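You operate a simulated robot arm through the tools that you are given. There is no shell and no other tool.

The job below is to be done with a simulated two-armed robot. You get a single attempt, and the scene is never put back.

TASK
Wind the pressure off, stop the oil pump and open the filter lid for a look.
Fine: relief knob to low before the switch; filter valve shut before the lid opens; the filter stays in.

It is judged by the outcome, as a careful person would: the job done as asked, and still so three seconds after it is handed in. It fails if anything else is knocked over, pushed out of place, dropped, spilled or broken. Lids that push on must go on centred and level and be pressed home; caps that screw on are set level and turned clockwise until they are tight.

THE ROBOT
Two 7-joint arms with two-finger grippers on one trunk that stands fixed in place. Base frame: the origin is at the foot of the trunk, x ahead of it, y to its left, z up. Units: m, degrees, N and s.
The left shoulder is at [0.078, 0.151, 1.001], the right one opposite. With the tool pointing down near the work surface each hand reaches from about 0.22 to 0.78 m from the base axis, measured 20 degrees to its own side. Payload 2.54 kg a hand.
The tool frame of a hand sits at the grasp point between the pads (the TCP): z along the fingers, y along the line on which they close. The tips reach 0.03 m beyond it. The gripper opens to 0.116 m. The gripper's body begins 0.095 m behind the TCP.
Orientation is that of the tool frame in the base frame, as a unit quaternion [w, x, y, z]. With the fingers straight down and closing along the base's y, the tool's x points along the base's -x, its y along +y and its z along -z.

THE INTERFACE
- The arms move only by the tool play_rows. It takes "left_commands", "right_commands" or both (then of equal length, played together; a hand with none holds still); each is text: rows parted by semicolons, each of 7 numbers parted by spaces: the shift along the base's x, y, z in m, then the turn, a rotation vector about the base's x, y, z in degrees, then the closure in counts, from 0 (fully open) to 255 (shut). In form: x y z ax ay az jaw; .... A call has 1 to 20 rows; each row is the pose to reach, as a shift and turn from the pose commanded when the call began. A row lasts 0.2 s, in which the tool goes at most 0.05 m and 8.6 degrees; a call with a longer step from one row to the next is refused whole, and so is a gripper value outside its range. A pose out of reach is approached as far as the arm can. The call stops where the force on the tool passes 90 N (or 10 N more than at its start, if that is more) or the arm is blocked; 0.2 s more then pass. Each finger travels about 0.072 m/s and halts on what it meets, pressing with about 34 N; the grip force reading is that of the motor and also rises with nothing between the fingers. The clock runs only during rows and for 0.2 s after the last one: add rows that repeat a pose to give the fingers time. The reply holds the time, the measured pose of the TCP, the force on the tool along the base axes, the opening and the grip force, in the units named above and with some noise, with the torque about the TCP (base axes, N m) and any sound that the robot's microphone picked up, and new pictures: "show" is both (left out), scene, wrist or none (wrist: the cameras of the hands that moved).
- Cameras (640 x 400 px; columns grow to the right, rows downward): "scene" is now at [0.1598, -0.0091, 1.1925]; the picture's right is [-0.16, -0.99, 0.00], its down [0.03, -0.00, -1.00] and it looks along [0.99, -0.16, 0.03] (base axes); focal length 214 px, centre (320, 200). "left" rides on the left gripper at [0.069, 0.015, -0.122] in its tool frame; the picture's right is [-0.21, 0.98, 0.00], its down [-0.83, -0.18, -0.53] and it looks along [-0.52, -0.12, 0.85] (tool axes); focal length 251 px, centre (320, 200). "right" rides on the right gripper at [0.069, -0.015, -0.122] in its tool frame; the picture's right is [0.21, 0.98, 0.00], its down [-0.83, 0.18, -0.53] and it looks along [-0.52, 0.11, 0.85] (tool axes); focal length 251 px, centre (320, 200). There is no depth. A picture from a camera that has moved, and an enlarged one, comes with that camera's place and axes in the base frame and with its lens. The place of the scene camera against the robot may be out by one fixed shift of up to 0.018 m in any direction.
- slide_trunk(by): slides the trunk up (or, below 0, down) by that many m; the arms and the scene camera ride with it, the base frame stays. It gives what a move gives, with no picture.
- aim_head(pan, tilt): turns the head with the scene camera to pan (to the left, within 80 degrees either way) and tilt (down, from -29 to 69), counted from straight ahead of the robot. It gives what a move gives, and a new picture of the scene camera.
- inspect(camera, box): a new picture of the part [left, top, right, bottom] of that camera's present view, enlarged. It takes no simulated time.
- close_job(): hands the job in; it is judged then, once.

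Nothing tells you positions but the pictures and the camera data. Unless the task says otherwise, let go and move clear before handing in.

The tools are called after "Request:" as a command line: name --argument value ..., lists and objects as JSON in quotes. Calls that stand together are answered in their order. play_rows: Moves the arms, as the interface text tells. Its arguments: {"type":"object","properties":{"left_commands":{"type":"string"},"right_commands":{"type":"string"},"show":{"type":"string","enum":["both","scene","wrist","none"]}},"required":[]} The other tools are called the same way: slide_trunk (by) slides the trunk up or down; aim_head (pan, tilt) turns the head that bears the scene camera; inspect (camera, box) takes an enlarged picture of a part of a camera's view; close_job () hands the job in.

At the start:

```text
clock: 0.0
left_eef_pos: [0.3331, 0.0142, 1.2633]
left_ee_rot: [0.0, 0.0, 1.0, 0.0]
left_wrist_force: [0.3, 0.2, 0.7]
left_moment: [0.0, 0.01, -0.01]
left_gripper_width: 0.116
left_grip_force: 0.1
right_eef_pos: [0.3506, -0.4303, 1.2632]
right_ee_rot: [0.0, 0.0, 1.0, 0.0]
right_wrist_force: [0.6, -0.3, -0.4]
right_moment: [-0.04, 0.01, -0.01]
right_gripper_width: 0.1163
right_grip_force: 0.0
trunk travel left (down, up): [-0.238, 0.051]
head pan, tilt: [-9.0, -1.7]
```

scene: 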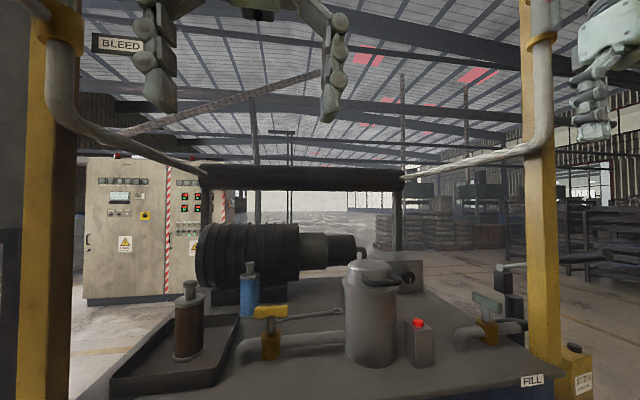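
right: 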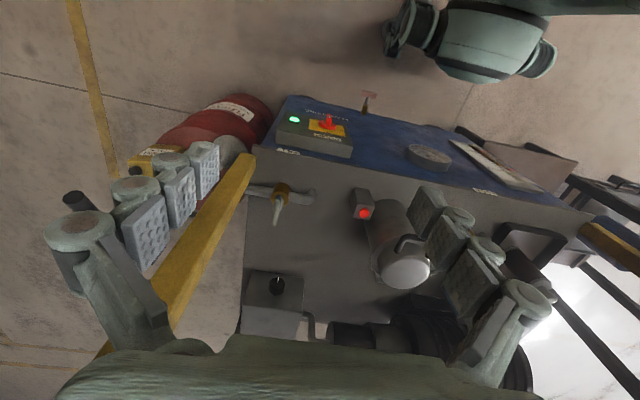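
left: 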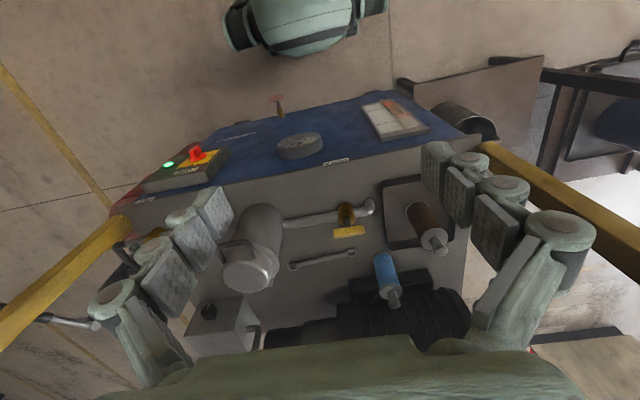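

I see a machine bench with a filter canister, a yellow valve, a red button/lamp, a knob box, and a switch panel nearer the robot. I'll tilt the head down to see everything before moving.

Request:
aim_head --pan -9 --tilt 45

Request:
inspect --camera "right" --box '[230, 80, 550, 340]'

Request:
inspect --camera "left" --box '[120, 80, 480, 340]'

```text
clock: 1.1
left_eef_pos: [0.3326, 0.0146, 1.2633]
left_ee_rot: [0.0, 0.0, 1.0, -0.002]
left_wrist_force: [0.4, 0.7, 1.0]
left_moment: [0.02, -0.01, 0.0]
left_gripper_width: 0.116
left_grip_force: 0.0
right_eef_pos: [0.3499, -0.4312, 1.2645]
right_ee_rot: [-0.001, 0.0, 1.0, 0.0]
right_wrist_force: [0.1, -0.9, 0.4]
right_moment: [0.01, 0.0, -0.01]
right_gripper_width: 0.1159
right_grip_force: 0.0
trunk travel left (down, up): [-0.238, 0.051]
head pan, tilt: [-9.0, 45.0]
camera scene: at [0.152, -0.0079, 1.1189], right [-0.16, -0.99, 0.0], down [-0.7, 0.11, -0.71], along [0.7, -0.11, -0.71], focal length 214 px, centre (320, 200)
```

scene: 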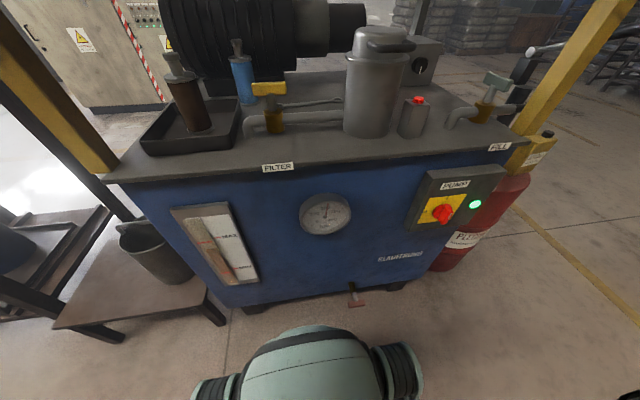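

```text
1.54 times, centred on (390, 210) of right
camera zoom: at [0.2814, -0.4462, 1.3863], right [-0.21, 0.98, 0.0], down [0.83, 0.18, 0.53], along [0.52, 0.11, -0.85], focal length 387 px, centre (212, 185)
```

zoom: 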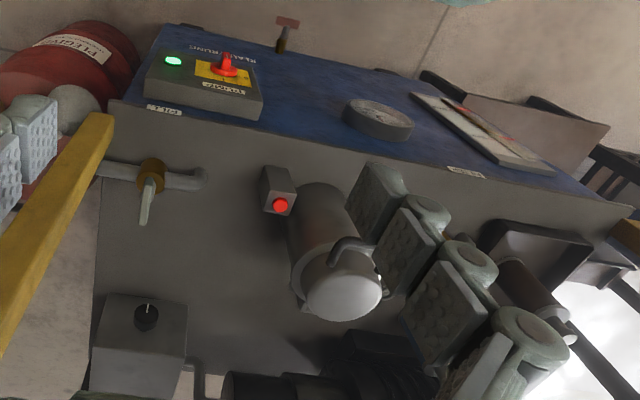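

```text
1.54 times, centred on (300, 210) of left
camera zoom: at [0.2634, 0.0304, 1.3848], right [0.21, 0.98, 0.0], down [0.83, -0.18, 0.53], along [0.52, -0.12, -0.85], focal length 387 px, centre (351, 185)
```

zoom: 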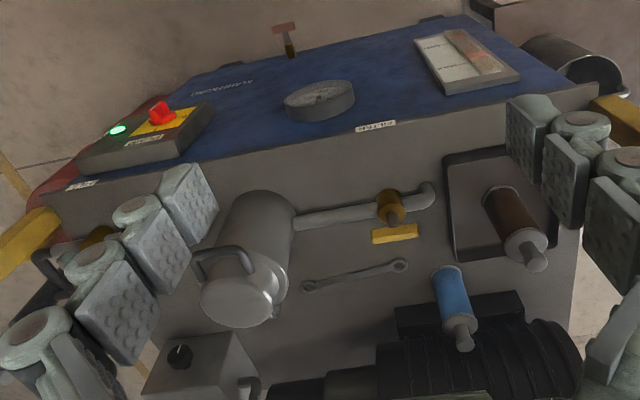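

The cabinet faces the robot: red rotary switch on the front panel, gauge, filter pot on top with its yellow valve, and a second box with a black knob behind the pot. I'll zoom in on each of these to read labels.

Request:
inspect --camera "scene" --box '[320, 10, 480, 150]'

Request:
inspect --camera "scene" --box '[380, 150, 520, 260]'

Request:
inspect --camera "scene" --box '[140, 30, 340, 180]'

Request:
inspect --camera "scene" --box '[160, 180, 380, 310]'

Request:
inspect --camera "scene" --box '[440, 40, 580, 180]'

```text
2.86 times, centred on (400, 80) of scene
camera zoom: at [0.152, -0.0079, 1.1189], right [-0.16, -0.99, 0.0], down [-0.7, 0.11, -0.71], along [0.7, -0.11, -0.71], focal length 613 px, centre (91, 543)
```

zoom: 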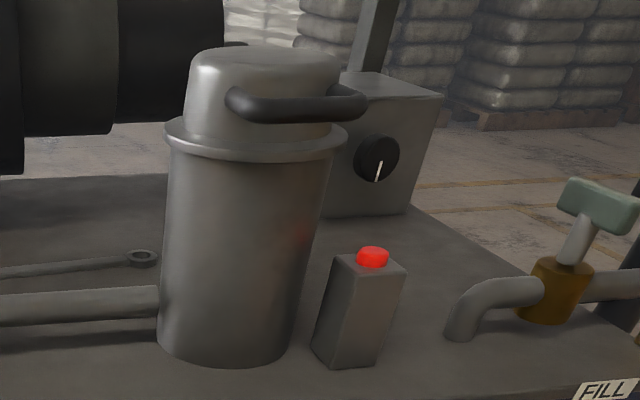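

```text
3.64 times, centred on (450, 205) of scene
camera zoom: at [0.152, -0.0079, 1.1189], right [-0.16, -0.99, 0.0], down [-0.7, 0.11, -0.71], along [0.7, -0.11, -0.71], focal length 780 px, centre (-153, 182)
```

zoom: 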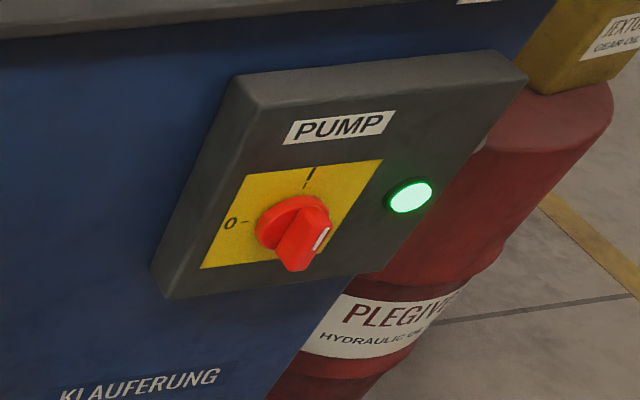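

```text
2.67 times, centred on (240, 105) of scene
camera zoom: at [0.152, -0.0079, 1.1189], right [-0.16, -0.99, 0.0], down [-0.7, 0.11, -0.71], along [0.7, -0.11, -0.71], focal length 572 px, centre (533, 453)
```

zoom: 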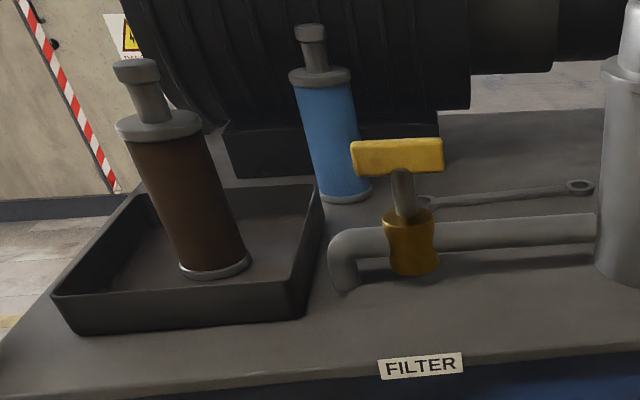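

```text
2.91 times, centred on (270, 245) of scene
camera zoom: at [0.152, -0.0079, 1.1189], right [-0.16, -0.99, 0.0], down [-0.7, 0.11, -0.71], along [0.7, -0.11, -0.71], focal length 624 px, centre (466, 69)
```

zoom: 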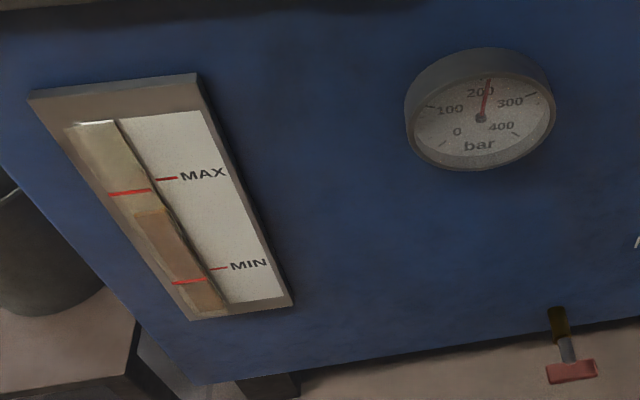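

```text
2.86 times, centred on (510, 110) of scene
camera zoom: at [0.152, -0.0079, 1.1189], right [-0.16, -0.99, 0.0], down [-0.7, 0.11, -0.71], along [0.7, -0.11, -0.71], focal length 613 px, centre (-223, 457)
```

zoom: 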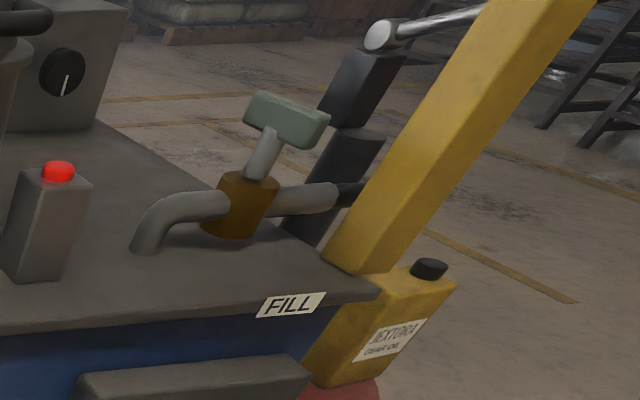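

The pump switch is on (lamp green, gauge about 200 bar), and the black knob on the box behind the pot is a candidate for the relief knob. I'll look closer for its label and scale, and turn the head for other views.

Request:
inspect --camera "scene" --box '[395, 35, 445, 85]'

Request:
aim_head --pan -25 --tilt 20

```text
8.00 times, centred on (420, 60) of scene
camera zoom: at [0.152, -0.0079, 1.1189], right [-0.16, -0.99, 0.0], down [-0.7, 0.11, -0.71], along [0.7, -0.11, -0.71], focal length 1716 px, centre (-480, 1320)
```

zoom: 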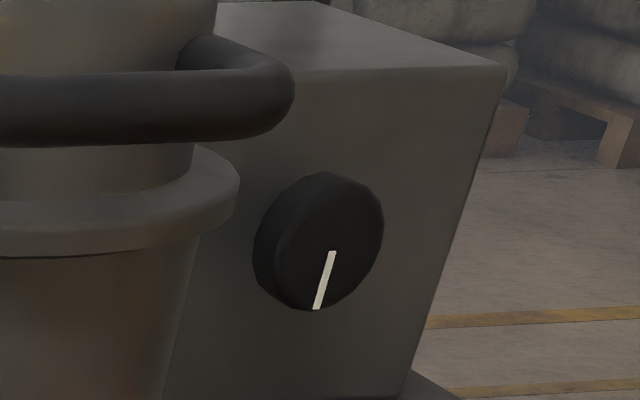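

```text
clock: 2.0
left_eef_pos: [0.3321, 0.0142, 1.2636]
left_ee_rot: [0.0, 0.0, 1.0, -0.001]
left_wrist_force: [0.2, 0.1, 0.4]
left_moment: [0.0, -0.02, -0.01]
left_gripper_width: 0.1159
left_grip_force: 0.1
right_eef_pos: [0.3504, -0.4326, 1.263]
right_ee_rot: [0.001, 0.0, 1.0, 0.001]
right_wrist_force: [0.5, -0.3, -0.4]
right_moment: [0.0, -0.05, 0.01]
right_gripper_width: 0.1164
right_grip_force: 0.0
trunk travel left (down, up): [-0.238, 0.051]
head pan, tilt: [-25.0, 20.0]
camera scene: at [0.1592, -0.0235, 1.1486], right [-0.31, -0.95, 0.0], down [-0.41, 0.13, -0.9], along [0.86, -0.28, -0.43], focal length 214 px, centre (320, 200)
```

scene: 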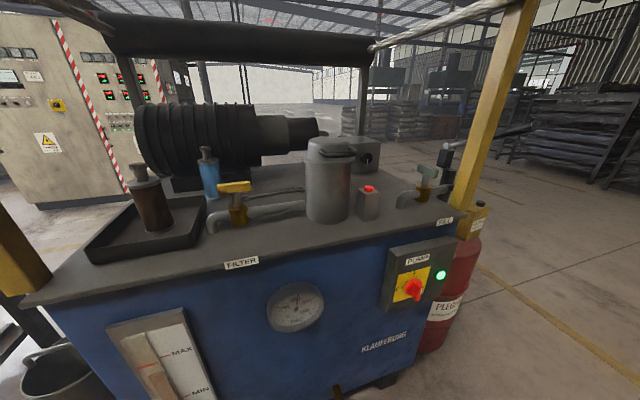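

No label is visible on that knob box yet. I'll look around left, up and right for any other knob before committing.

Request:
inspect --camera "scene" --box '[300, 120, 420, 200]'

Request:
aim_head --pan 30 --tilt 0

```text
5.00 times, centred on (360, 160) of scene
camera zoom: at [0.1592, -0.0235, 1.1486], right [-0.31, -0.95, 0.0], down [-0.41, 0.13, -0.9], along [0.86, -0.28, -0.43], focal length 1072 px, centre (120, 400)
```

zoom: 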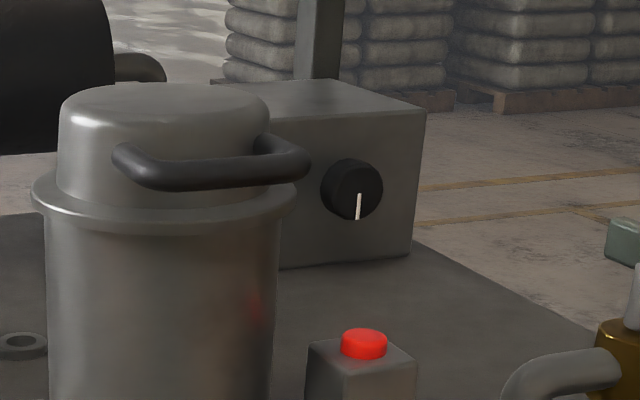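

```text
clock: 3.3
left_eef_pos: [0.3336, 0.0146, 1.2634]
left_ee_rot: [0.0, -0.001, 1.0, 0.0]
left_wrist_force: [1.0, 0.8, 0.2]
left_moment: [0.0, -0.05, 0.01]
left_gripper_width: 0.1161
left_grip_force: 0.0
right_eef_pos: [0.3503, -0.4311, 1.2634]
right_ee_rot: [0.0, 0.0, 1.0, 0.0]
right_wrist_force: [-0.4, 0.8, -0.4]
right_moment: [-0.02, 0.0, -0.01]
right_gripper_width: 0.1162
right_grip_force: 0.1
trunk travel left (down, up): [-0.238, 0.051]
head pan, tilt: [30.0, 0.0]
camera scene: at [0.1497, 0.0498, 1.1898], right [0.5, -0.87, 0.0], down [0.0, 0.0, -1.0], along [0.87, 0.5, 0.0], focal length 214 px, centre (320, 200)
```

scene: 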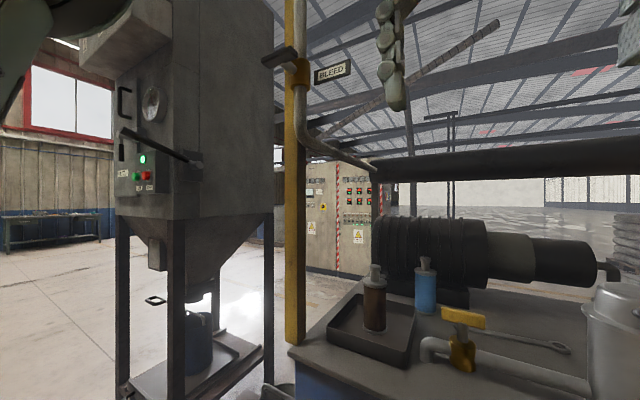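

There's a BLEED valve up on the left post, not part of my job. I'll check the right side too.

Request:
aim_head --pan -50 --tilt 10

Request:
aim_head --pan -15 --tilt 66

```text
clock: 4.8
left_eef_pos: [0.3331, 0.0143, 1.263]
left_ee_rot: [0.0, 0.001, 1.0, 0.0]
left_wrist_force: [0.1, -0.3, 0.1]
left_moment: [-0.02, 0.0, 0.0]
left_gripper_width: 0.1158
left_grip_force: 0.0
right_eef_pos: [0.3503, -0.4315, 1.2632]
right_ee_rot: [0.0, 0.0, 1.0, 0.0]
right_wrist_force: [-0.3, 0.3, 0.0]
right_moment: [-0.04, -0.01, 0.0]
right_gripper_width: 0.1161
right_grip_force: 0.0
trunk travel left (down, up): [-0.238, 0.051]
head pan, tilt: [-50.0, 10.0]
camera scene: at [0.1315, -0.0663, 1.1738], right [-0.77, -0.64, 0.0], down [-0.11, 0.13, -0.98], along [0.63, -0.75, -0.17], focal length 214 px, centre (320, 200)
```

scene: 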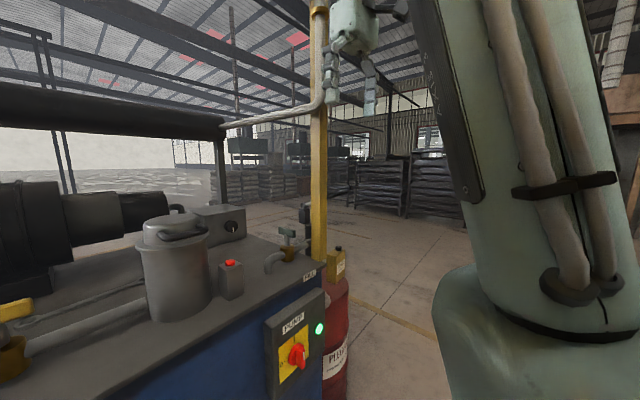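

```text
clock: 6.0
left_eef_pos: [0.334, 0.0145, 1.2644]
left_ee_rot: [0.0, 0.0, 1.0, -0.001]
left_wrist_force: [-0.1, 0.1, 0.9]
left_moment: [0.03, -0.04, 0.01]
left_gripper_width: 0.1163
left_grip_force: 0.1
right_eef_pos: [0.3509, -0.4325, 1.2614]
right_ee_rot: [-0.002, 0.001, 1.0, 0.003]
right_wrist_force: [0.7, -0.2, 0.8]
right_moment: [0.01, 0.0, 0.0]
right_gripper_width: 0.1162
right_grip_force: 0.0
trunk travel left (down, up): [-0.238, 0.051]
head pan, tilt: [-15.0, 66.0]
camera scene: at [0.1433, -0.0501, 1.1414], right [-0.61, -0.79, 0.0], down [-0.4, 0.3, -0.87], along [0.69, -0.53, -0.5], focal length 214 px, centre (320, 200)
```

scene: 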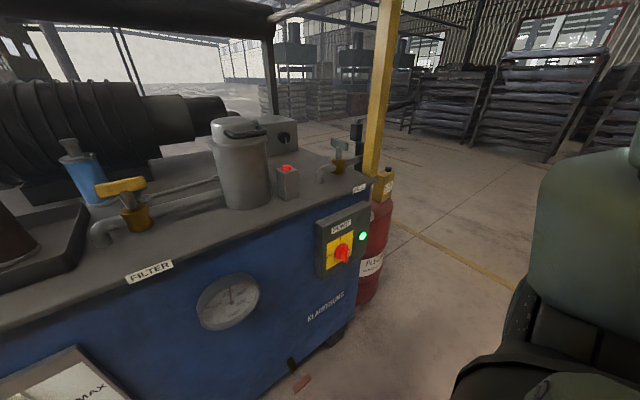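

The view gives a good angle on the pot and the knob box. I'll enlarge pot, red button, knob, and the panel.

Request:
inspect --camera "scene" --box '[200, 100, 320, 220]'

Request:
inspect --camera "right" --box '[340, 180, 460, 300]'

Request:
inspect --camera "right" --box '[230, 250, 330, 350]'

Request:
inspect --camera "left" --box '[190, 190, 310, 310]'

Request:
inspect --camera "left" --box '[270, 180, 390, 300]'

```text
3.33 times, centred on (260, 160) of scene
camera zoom: at [0.1433, -0.0501, 1.1414], right [-0.61, -0.79, 0.0], down [-0.4, 0.3, -0.87], along [0.69, -0.53, -0.5], focal length 715 px, centre (520, 333)
```

zoom: 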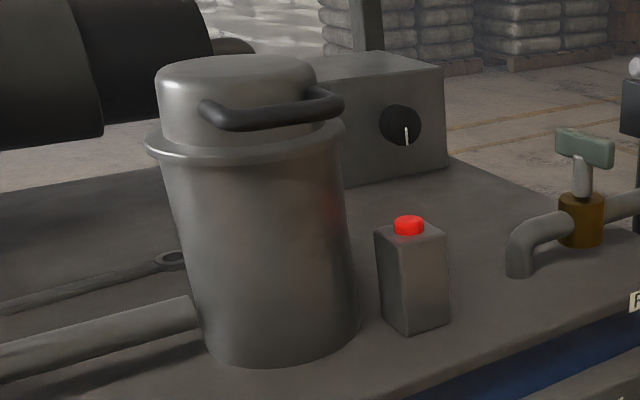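

```text
3.33 times, centred on (400, 240) of right
camera zoom: at [0.2823, -0.4486, 1.3844], right [-0.21, 0.98, 0.01], down [0.83, 0.18, 0.53], along [0.52, 0.12, -0.85], focal length 838 px, centre (53, 67)
```

zoom: 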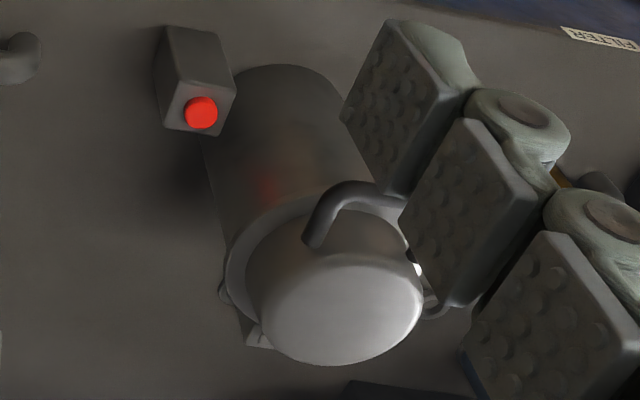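

```text
4.00 times, centred on (280, 300) of right
camera zoom: at [0.2823, -0.4486, 1.3844], right [-0.21, 0.98, 0.01], down [0.83, 0.18, 0.53], along [0.52, 0.12, -0.85], focal length 1006 px, centre (480, -200)
```

zoom: 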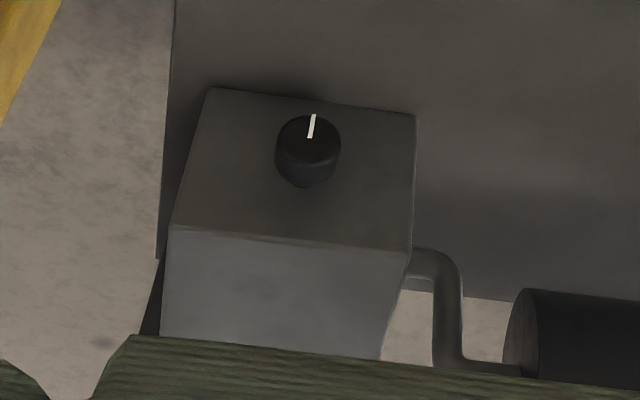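

```text
3.33 times, centred on (250, 250) of left
camera zoom: at [0.2633, 0.0304, 1.3848], right [0.21, 0.98, 0.0], down [0.83, -0.18, 0.53], along [0.52, -0.12, -0.85], focal length 838 px, centre (553, 33)
```

zoom: 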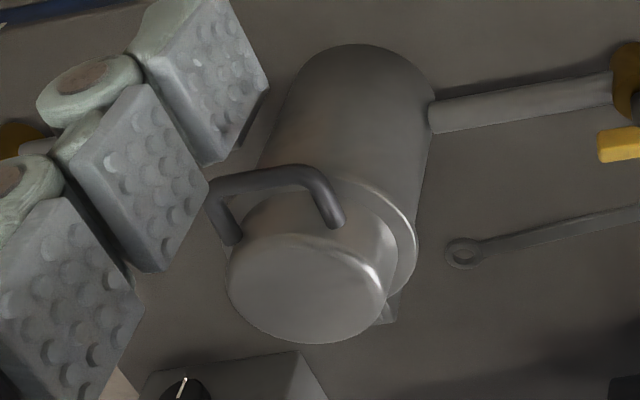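

```text
3.33 times, centred on (330, 240) of left
camera zoom: at [0.2633, 0.0304, 1.3848], right [0.21, 0.98, 0.0], down [0.83, -0.18, 0.53], along [0.52, -0.12, -0.85], focal length 838 px, centre (287, 67)
```

zoom: 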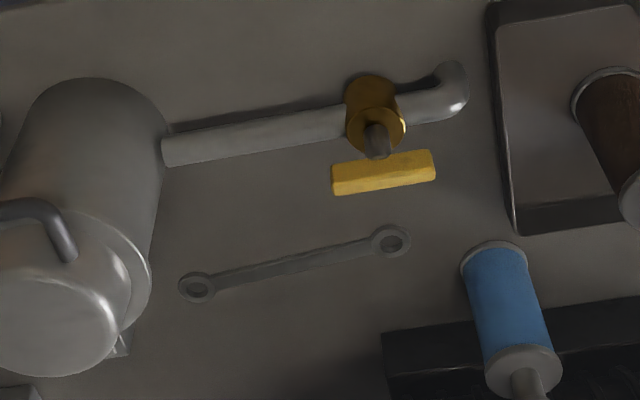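

The lid looks hinged at the back with a U-handle on the robot side; I place the handle bar at about [0.545, -0.20, 1.03], knob face at [0.845, -0.44, 0.93], switch at [0.455, -0.387, 0.683], filter-valve handle at [0.614, 0.014, 0.96]. I'll enlarge the switch and gauge from the wrist cameras.

Request:
inspect --camera "right" --box '[270, 90, 370, 165]'

Request:
inspect --camera "left" --box '[140, 130, 240, 205]'

Request:
aim_head --pan -25 --tilt 45

```text
5.33 times, centred on (320, 128) of right
camera zoom: at [0.2823, -0.4486, 1.3844], right [-0.21, 0.98, 0.01], down [0.83, 0.18, 0.53], along [0.52, 0.12, -0.85], focal length 1341 px, centre (320, 587)
```

zoom: 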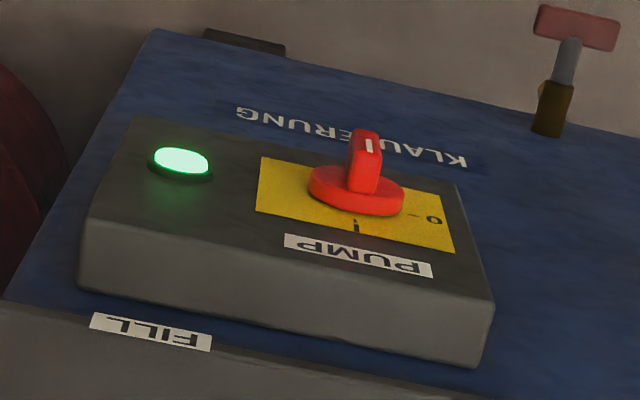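

```text
5.33 times, centred on (190, 168) of left
camera zoom: at [0.2633, 0.0304, 1.3848], right [0.21, 0.98, 0.0], down [0.83, -0.18, 0.53], along [0.52, -0.12, -0.85], focal length 1341 px, centre (1013, 373)
```

zoom: 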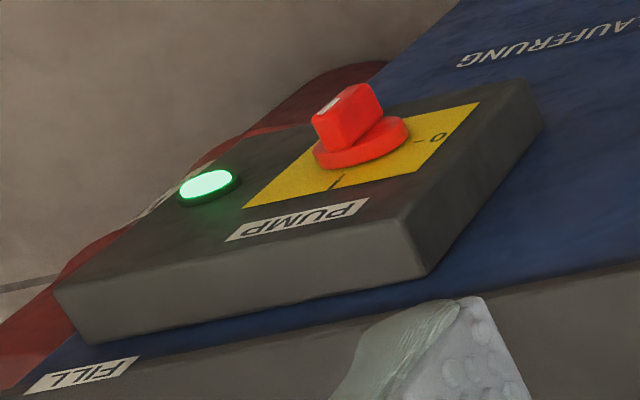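

```text
clock: 6.9
left_eef_pos: [0.3332, 0.0145, 1.265]
left_ee_rot: [0.0, 0.0, 1.0, -0.001]
left_wrist_force: [-0.4, 0.7, -0.6]
left_moment: [-0.02, 0.02, -0.03]
left_gripper_width: 0.1161
left_grip_force: 0.0
right_eef_pos: [0.3503, -0.4332, 1.2621]
right_ee_rot: [-0.002, 0.001, 1.0, 0.001]
right_wrist_force: [0.2, -0.1, 0.3]
right_moment: [-0.03, -0.03, -0.02]
right_gripper_width: 0.1158
right_grip_force: 0.0
trunk travel left (down, up): [-0.238, 0.051]
head pan, tilt: [-25.0, 45.0]
camera scene: at [0.1435, -0.0502, 1.1416], right [-0.61, -0.79, 0.0], down [-0.4, 0.3, -0.87], along [0.69, -0.53, -0.5], focal length 214 px, centre (320, 200)
```

scene: 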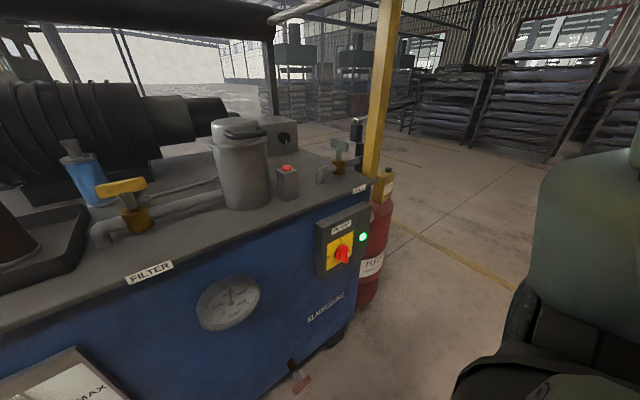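

The head picture seems to lag behind the command, so I'll take a fresh look from the present view.

Request:
inspect --camera "scene" --box '[0, 0, 640, 400]'

```text
1.00 times, centred on (320, 200) of scene (not enlarged: the box is as wide or as high as the picture)
camera zoom: at [0.1435, -0.0502, 1.1416], right [-0.61, -0.79, 0.0], down [-0.4, 0.3, -0.87], along [0.69, -0.53, -0.5], focal length 214 px, centre (320, 200)
```

zoom: 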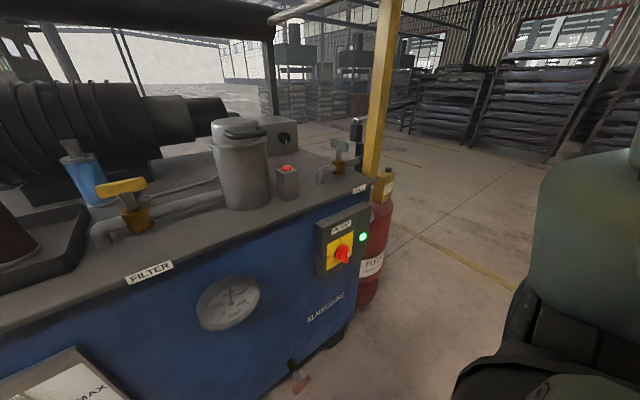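

The head stopped at about pan -37, tilt 30; I'll command it again to check it moves as asked.

Request:
aim_head --pan -25 --tilt 40

```text
clock: 7.5
left_eef_pos: [0.3337, 0.013, 1.2637]
left_ee_rot: [0.0, 0.0, 1.0, 0.0]
left_wrist_force: [0.4, 0.8, 0.1]
left_moment: [0.03, 0.01, 0.02]
left_gripper_width: 0.1159
left_grip_force: 0.0
right_eef_pos: [0.3516, -0.4319, 1.2626]
right_ee_rot: [-0.001, 0.0, 1.0, 0.001]
right_wrist_force: [0.5, -0.9, -0.1]
right_moment: [0.02, 0.0, 0.01]
right_gripper_width: 0.1159
right_grip_force: 0.1
trunk travel left (down, up): [-0.238, 0.051]
head pan, tilt: [-25.0, 40.0]
camera scene: at [0.1436, -0.0502, 1.1418], right [-0.61, -0.79, 0.0], down [-0.39, 0.3, -0.87], along [0.69, -0.53, -0.5], focal length 214 px, centre (320, 200)
```

scene: 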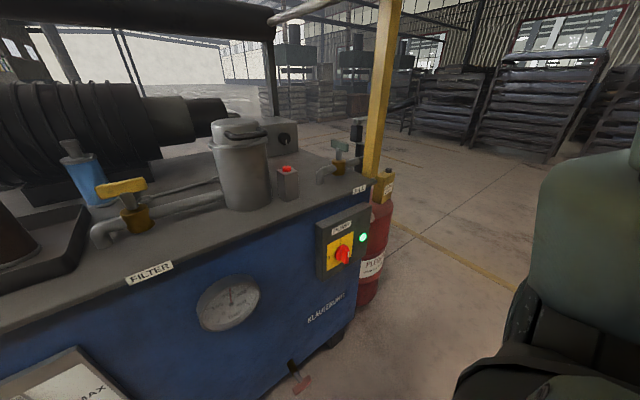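

The head seems caught somewhere (it does not follow). I'll move it back up and then across.

Request:
aim_head --pan -37 --tilt 5

Request:
aim_head --pan -15 --tilt 5

Request:
aim_head --pan -15 --tilt 40

```text
clock: 8.6
left_eef_pos: [0.333, 0.0145, 1.2633]
left_ee_rot: [0.0, 0.0, 1.0, 0.0]
left_wrist_force: [0.7, -0.3, -0.3]
left_moment: [0.03, -0.03, 0.03]
left_gripper_width: 0.1161
left_grip_force: 0.0
right_eef_pos: [0.3504, -0.4306, 1.2632]
right_ee_rot: [0.001, 0.0, 1.0, -0.001]
right_wrist_force: [0.3, 0.0, 0.9]
right_moment: [0.0, 0.03, 0.01]
right_gripper_width: 0.116
right_grip_force: 0.1
trunk travel left (down, up): [-0.238, 0.051]
head pan, tilt: [-37.0, 5.0]
camera scene: at [0.1451, -0.0505, 1.1818], right [-0.6, -0.8, 0.0], down [-0.07, 0.05, -1.0], along [0.8, -0.6, -0.09], focal length 214 px, centre (320, 200)
```

scene: 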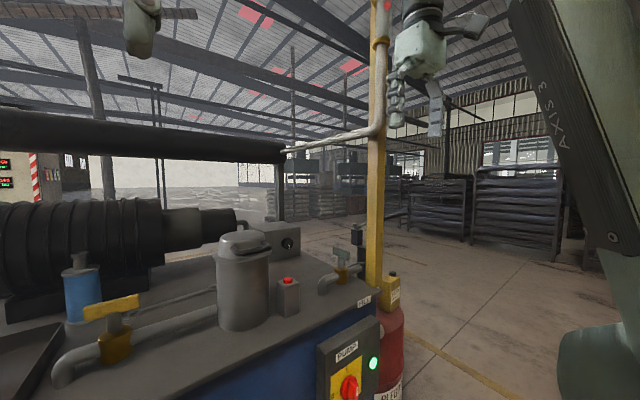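

```text
clock: 9.4
left_eef_pos: [0.333, 0.0148, 1.2637]
left_ee_rot: [0.0, 0.0, 1.0, 0.0]
left_wrist_force: [0.0, 0.1, -0.4]
left_moment: [0.02, 0.0, 0.01]
left_gripper_width: 0.1158
left_grip_force: 0.1
right_eef_pos: [0.3516, -0.4307, 1.2631]
right_ee_rot: [0.0, 0.001, 1.0, 0.001]
right_wrist_force: [0.4, -0.1, 0.0]
right_moment: [0.0, -0.01, -0.04]
right_gripper_width: 0.1164
right_grip_force: 0.0
trunk travel left (down, up): [-0.238, 0.051]
head pan, tilt: [-15.0, 5.0]
camera scene: at [0.1604, -0.019, 1.1819], right [-0.26, -0.97, 0.0], down [-0.08, 0.02, -1.0], along [0.96, -0.26, -0.09], focal length 214 px, centre (320, 200)
```

scene: 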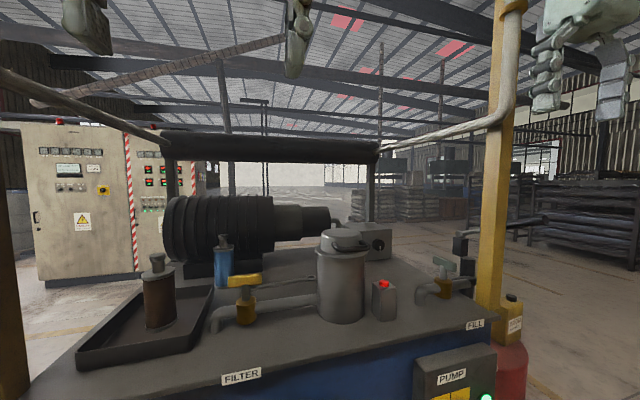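

```text
clock: 10.4
left_eef_pos: [0.333, 0.0145, 1.2619]
left_ee_rot: [0.0, 0.0, 1.0, 0.0]
left_wrist_force: [-0.4, -0.3, 0.1]
left_moment: [0.01, -0.01, -0.02]
left_gripper_width: 0.116
left_grip_force: 0.0
right_eef_pos: [0.3502, -0.4322, 1.2632]
right_ee_rot: [0.0, 0.0, 1.0, 0.0]
right_wrist_force: [-0.8, -0.3, 0.0]
right_moment: [0.02, 0.01, 0.01]
right_gripper_width: 0.1161
right_grip_force: 0.0
trunk travel left (down, up): [-0.238, 0.051]
head pan, tilt: [-15.0, 40.0]
camera scene: at [0.1538, -0.0171, 1.1262], right [-0.26, -0.97, 0.0], down [-0.62, 0.17, -0.77], along [0.74, -0.2, -0.64], focal length 214 px, centre (320, 200)
```

scene: 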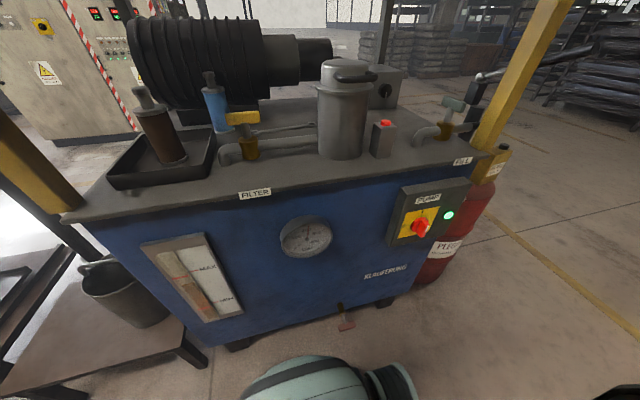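

Now the view covers knob, gauge and switch at once. I'll enlarge the switch, gauge, and knob from here.

Request:
inspect --camera "scene" --box '[390, 190, 470, 250]'

Request:
inspect --camera "scene" --box '[270, 205, 340, 265]'

Request:
inspect --camera "scene" --box '[310, 50, 420, 130]'

```text
6.67 times, centred on (430, 220) of scene
camera zoom: at [0.1538, -0.0171, 1.1262], right [-0.26, -0.97, 0.0], down [-0.62, 0.17, -0.77], along [0.74, -0.2, -0.64], focal length 1430 px, centre (-413, 67)
```

zoom: 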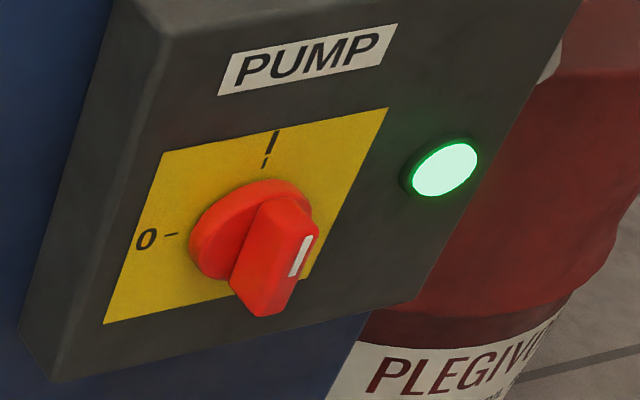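

```text
6.67 times, centred on (305, 235) of scene
camera zoom: at [0.1538, -0.0171, 1.1262], right [-0.26, -0.97, 0.0], down [-0.62, 0.17, -0.77], along [0.74, -0.2, -0.64], focal length 1430 px, centre (420, -33)
```

zoom: 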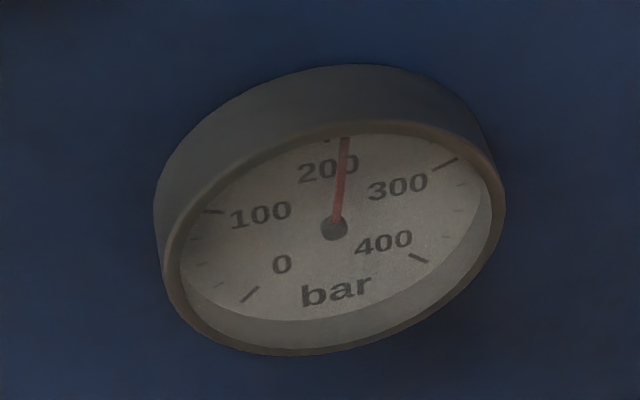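

```text
5.00 times, centred on (365, 90) of scene
camera zoom: at [0.1538, -0.0171, 1.1262], right [-0.26, -0.97, 0.0], down [-0.62, 0.17, -0.77], along [0.74, -0.2, -0.64], focal length 1072 px, centre (95, 750)
```

zoom: 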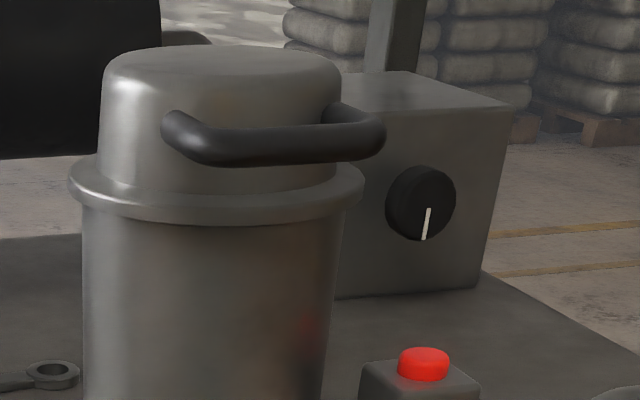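

The switch is at I (vertical), pressure reads about 205 bar, and the relief knob points straight down. I'll bring the right hand forward and pitch it level, clear of the post and pot.

Request:
play_rows --right_commands "0.018 0.003 -0.013 0 -8.2 0 0; 0.036 0.006 -0.026 0 -16.4 0 0; 0.054 0.009 -0.039 0 -24.6 0 0; 0.072 0.012 -0.052 0 -32.8 0 0; 0.09 0.015 -0.065 0 -41 0 0; 0.108 0.018 -0.078 0 -49.2 0 0; 0.126 0.021 -0.091 0 -57.4 0 0; 0.144 0.024 -0.104 0 -65.6 0 0; 0.162 0.027 -0.117 0 -73.8 0 0; 0.18 0.03 -0.13 0 -82 0 0; 0.2 0.03 -0.14 0 -90 0 0"

```text
clock: 12.8
left_eef_pos: [0.3317, 0.0141, 1.264]
left_ee_rot: [0.001, 0.0, 1.0, 0.0]
left_wrist_force: [-0.6, -0.1, -0.8]
left_moment: [-0.03, -0.03, 0.0]
left_gripper_width: 0.1159
left_grip_force: 0.1
right_eef_pos: [0.5442, -0.4115, 1.1291]
right_ee_rot: [0.707, 0.001, 0.707, -0.001]
right_wrist_force: [-0.2, -1.3, 0.8]
right_moment: [0.0, 0.01, 0.03]
right_gripper_width: 0.1159
right_grip_force: 0.1
right hand out of reach, approached as far as the arm can: row 11
trunk travel left (down, up): [-0.238, 0.051]
head pan, tilt: [-15.0, 40.0]
camera scene: at [0.1533, -0.0173, 1.1263], right [-0.26, -0.97, 0.0], down [-0.62, 0.17, -0.77], along [0.74, -0.2, -0.64], focal length 214 px, centre (320, 200)
camera right: at [0.4227, -0.4273, 1.0615], right [0.0, 0.98, -0.21], down [-0.53, 0.18, 0.83], along [0.85, 0.11, 0.52], focal length 251 px, centre (320, 200)
```

scene: 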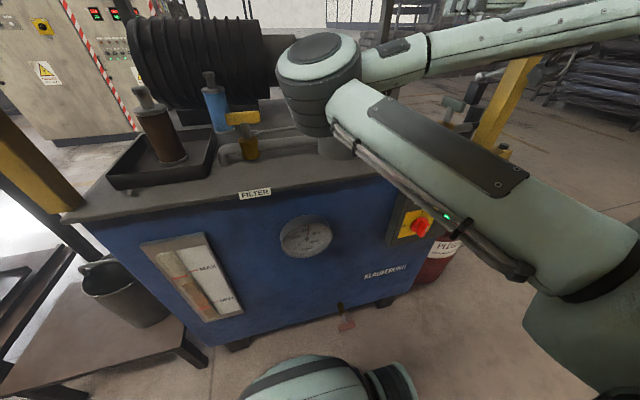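
right: 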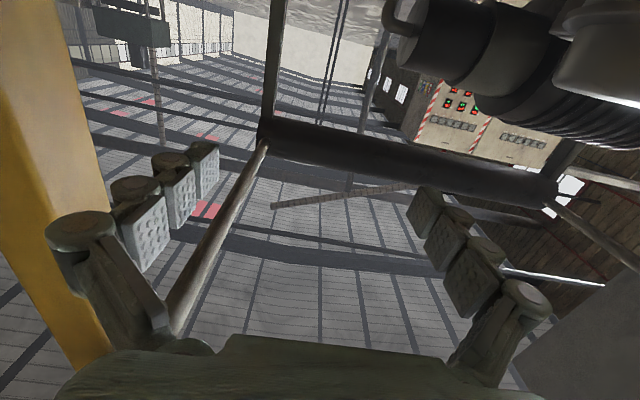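

The arm reached level, but its elbow swung inward, close in front of the pot handle, and the pose is at its limit. I'll look at the elbow more closely before moving on.

Request:
aim_head --pan -15 --tilt 12

Request:
inspect --camera "left" --box '[0, 0, 640, 400]'

```text
clock: 13.8
left_eef_pos: [0.3321, 0.0149, 1.2639]
left_ee_rot: [0.0, -0.001, 1.0, 0.0]
left_wrist_force: [0.6, -0.1, -0.3]
left_moment: [0.0, 0.02, 0.01]
left_gripper_width: 0.1159
left_grip_force: 0.1
right_eef_pos: [0.5442, -0.4116, 1.1288]
right_ee_rot: [0.706, -0.001, 0.708, 0.001]
right_wrist_force: [-0.8, 0.4, 0.5]
right_moment: [0.0, 0.0, 0.02]
right_gripper_width: 0.1157
right_grip_force: 0.1
trunk travel left (down, up): [-0.238, 0.051]
head pan, tilt: [-15.0, 12.0]
camera scene: at [0.1618, -0.0193, 1.1705], right [-0.26, -0.97, 0.0], down [-0.2, 0.05, -0.98], along [0.94, -0.25, -0.21], focal length 214 px, centre (320, 200)
```

scene: 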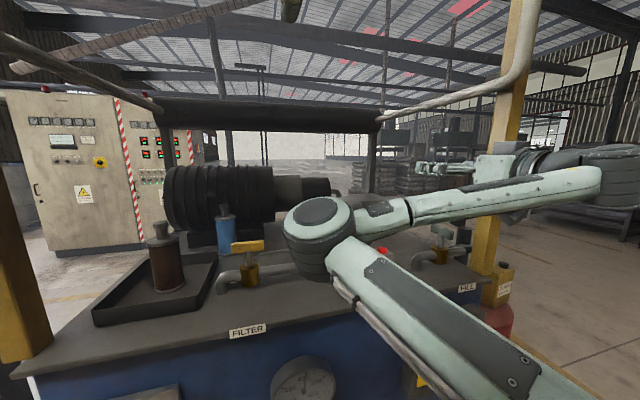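

```text
1.00 times, centred on (320, 200) of left (not enlarged: the box is as wide or as high as the picture)
camera zoom: at [0.2635, 0.0303, 1.3848], right [0.21, 0.98, 0.0], down [0.83, -0.18, 0.53], along [0.52, -0.12, -0.85], focal length 251 px, centre (320, 200)
```

zoom: 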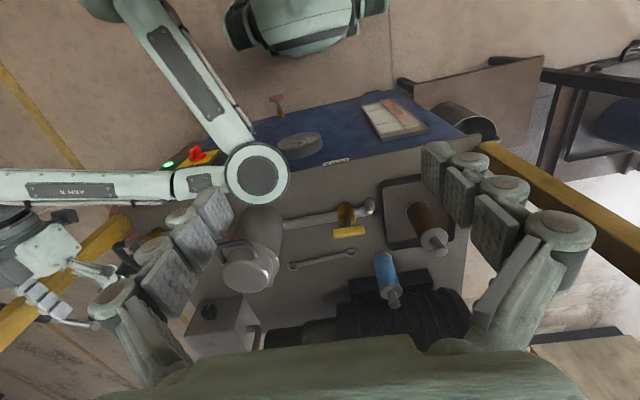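

The elbow sits at about [0.40, -0.09, 1.08], clear of the handle by some centimetres, and it should straighten as the hand goes forward. I'll advance at height, watching the elbow.

Request:
play_rows --right_commands "0.03 -0.006 0.005 0 0 0 0; 0.06 -0.012 0.01 0 0 0 0; 0.09 -0.018 0.015 0 0 0 0; 0.12 -0.024 0.015 0 0 0 0; 0.15 -0.03 0.015 0 0 0 0"

```text
clock: 15.0
left_eef_pos: [0.3329, 0.0141, 1.2634]
left_ee_rot: [0.0, 0.0, 1.0, 0.0]
left_wrist_force: [0.5, -0.2, 0.3]
left_moment: [-0.05, 0.06, 0.0]
left_gripper_width: 0.1161
left_grip_force: 0.0
right_eef_pos: [0.6982, -0.4439, 1.1437]
right_ee_rot: [0.707, 0.001, 0.707, 0.0]
right_wrist_force: [0.0, -0.5, 0.5]
right_moment: [0.0, -0.01, 0.0]
right_gripper_width: 0.1161
right_grip_force: 0.1
trunk travel left (down, up): [-0.238, 0.051]
head pan, tilt: [-15.0, 12.0]
camera scene: at [0.1619, -0.0193, 1.1705], right [-0.26, -0.97, 0.0], down [-0.2, 0.05, -0.98], along [0.94, -0.25, -0.21], focal length 214 px, centre (320, 200)
camera right: at [0.5749, -0.4586, 1.075], right [0.0, 0.98, -0.21], down [-0.53, 0.18, 0.83], along [0.85, 0.11, 0.52], focal length 251 px, centre (320, 200)
```

scene: 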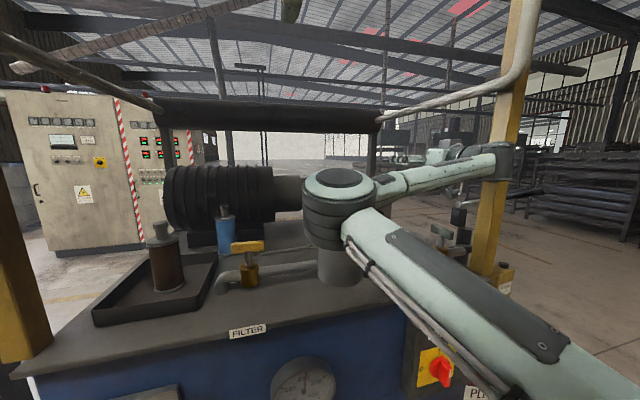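
right: 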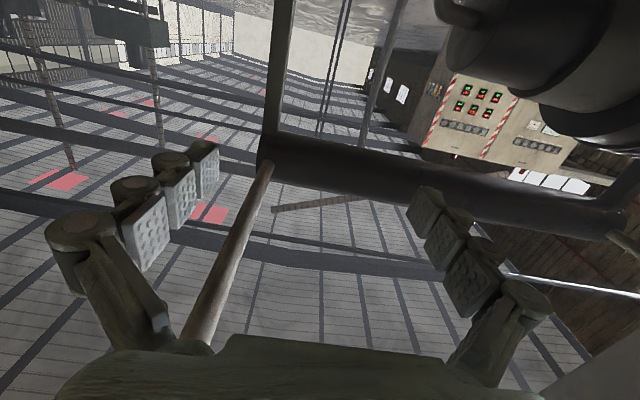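

The arm followed well and the elbow stays in front of the pot with clearance. Next I pitch the hand 25° down and bring it to a spot about 9 cm short of the knob, fingers open to straddle it.

Request:
play_rows --right_commands "0.01 0.001 -0.02 0 5 0 0; 0.02 0.002 -0.05 0 10 0 0; 0.03 0.003 -0.08 0 15 0 0; 0.04 0.004 -0.11 0 20 0 0; 0.048 0.005 -0.14 0 25 0 0; 0.052 0.0055 -0.165 0 25 0 0"

Request:
inspect --camera "left" --box '[100, 60, 420, 340]'

```text
clock: 16.4
left_eef_pos: [0.3276, 0.0184, 1.2679]
left_ee_rot: [0.003, 0.0, 1.0, -0.002]
left_wrist_force: [0.2, -0.9, 0.0]
left_moment: [0.02, 0.01, 0.02]
left_gripper_width: 0.116
left_grip_force: 0.0
right_eef_pos: [0.7459, -0.4331, 0.9951]
right_ee_rot: [0.545, -0.004, 0.839, -0.007]
right_wrist_force: [2.0, -2.1, 49.8]
right_moment: [-1.55, 8.01, 0.4]
right_gripper_width: 0.116
right_grip_force: 0.0
trunk travel left (down, up): [-0.238, 0.051]
head pan, tilt: [-15.0, 12.0]
camera scene: at [0.1579, -0.0162, 1.1726], right [-0.26, -0.97, 0.0], down [-0.2, 0.05, -0.98], along [0.95, -0.25, -0.2], focal length 214 px, centre (320, 200)
camera right: at [0.6061, -0.4497, 0.9828], right [-0.09, 0.97, -0.21], down [-0.15, 0.2, 0.97], along [0.98, 0.12, 0.13], focal length 251 px, centre (320, 200)
```

scene: 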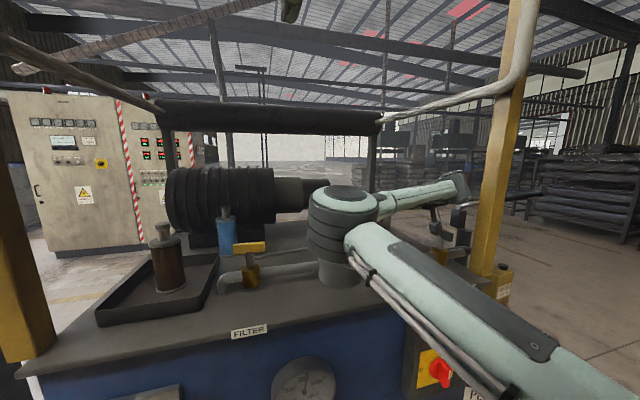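
right: 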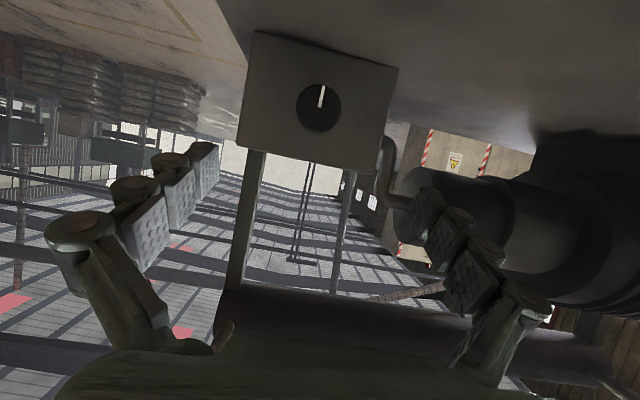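

```text
1.43 times, centred on (260, 200) of left
camera zoom: at [0.2585, 0.0342, 1.3872], right [0.21, 0.98, 0.0], down [0.82, -0.18, 0.54], along [0.53, -0.12, -0.84], focal length 359 px, centre (406, 200)
```

zoom: 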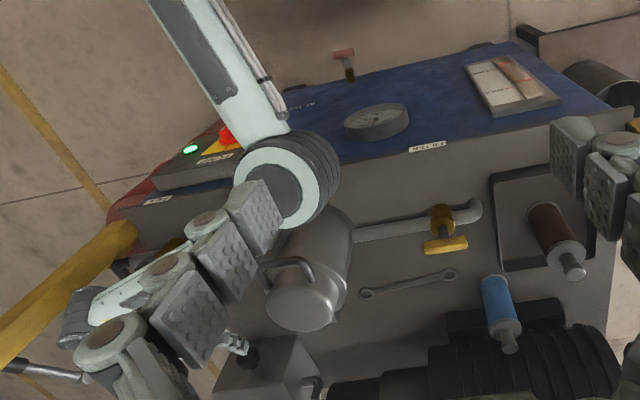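

Contact: about 50 N upward on the hand — most likely the camera bracket/wrist underside has come down on the FILL valve handle. I'll lift straight up at once.

Request:
play_rows --right_commands "0 0 0.02 0 0 0 0; 0 0 0.045 0 0 0 0; 0 0 0.07 0 0 0 0"

Request:
inspect --camera "left" --box '[100, 60, 420, 340]'

```text
clock: 17.2
left_eef_pos: [0.3329, 0.0146, 1.2634]
left_ee_rot: [0.001, 0.001, 1.0, -0.001]
left_wrist_force: [-0.3, 0.5, -0.6]
left_moment: [-0.02, -0.02, 0.01]
left_gripper_width: 0.116
left_grip_force: 0.1
right_eef_pos: [0.7474, -0.4383, 1.0488]
right_ee_rot: [0.537, 0.0, 0.844, 0.001]
right_wrist_force: [0.7, 0.3, -0.6]
right_moment: [0.01, 0.0, -0.01]
right_gripper_width: 0.1163
right_grip_force: 0.2
trunk travel left (down, up): [-0.238, 0.051]
head pan, tilt: [-15.0, 12.0]
camera scene: at [0.1617, -0.0193, 1.1704], right [-0.26, -0.97, 0.0], down [-0.2, 0.05, -0.98], along [0.94, -0.25, -0.21], focal length 214 px, centre (320, 200)
camera right: at [0.6076, -0.4531, 1.0383], right [-0.09, 0.98, -0.19], down [-0.13, 0.18, 0.97], along [0.99, 0.11, 0.11], focal length 251 px, centre (320, 200)
```

scene: 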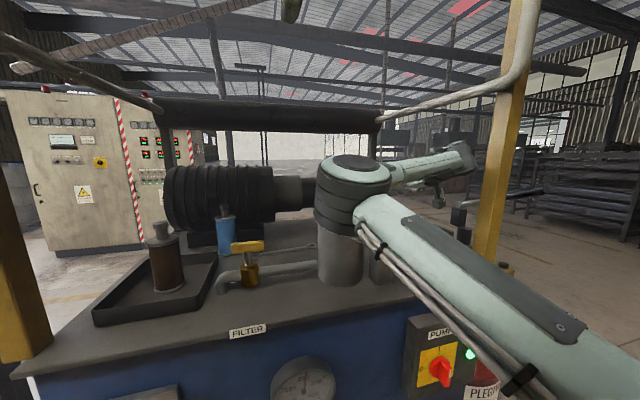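
right: 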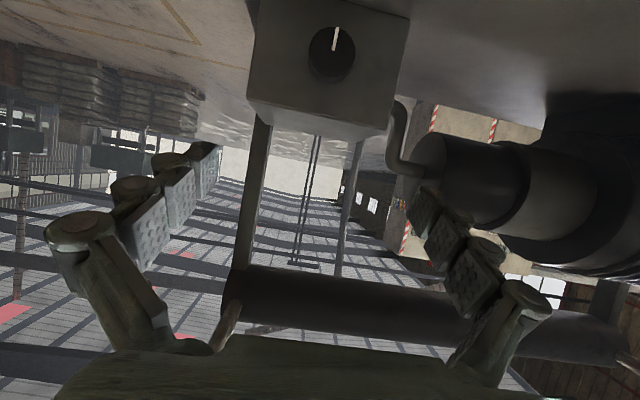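

```text
1.43 times, centred on (260, 200) of left
camera zoom: at [0.2633, 0.0303, 1.3847], right [0.21, 0.98, 0.0], down [0.83, -0.18, 0.53], along [0.52, -0.12, -0.85], focal length 359 px, centre (406, 200)
```

zoom: 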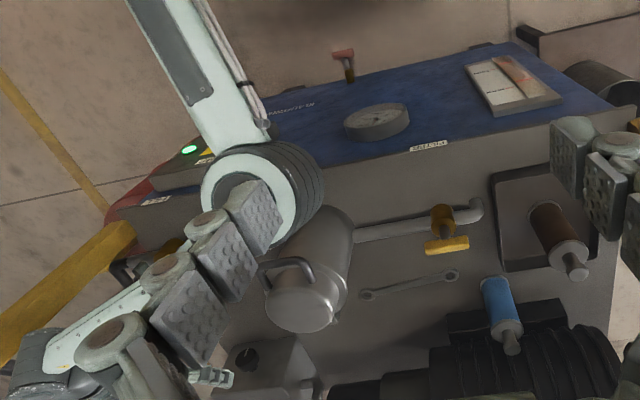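

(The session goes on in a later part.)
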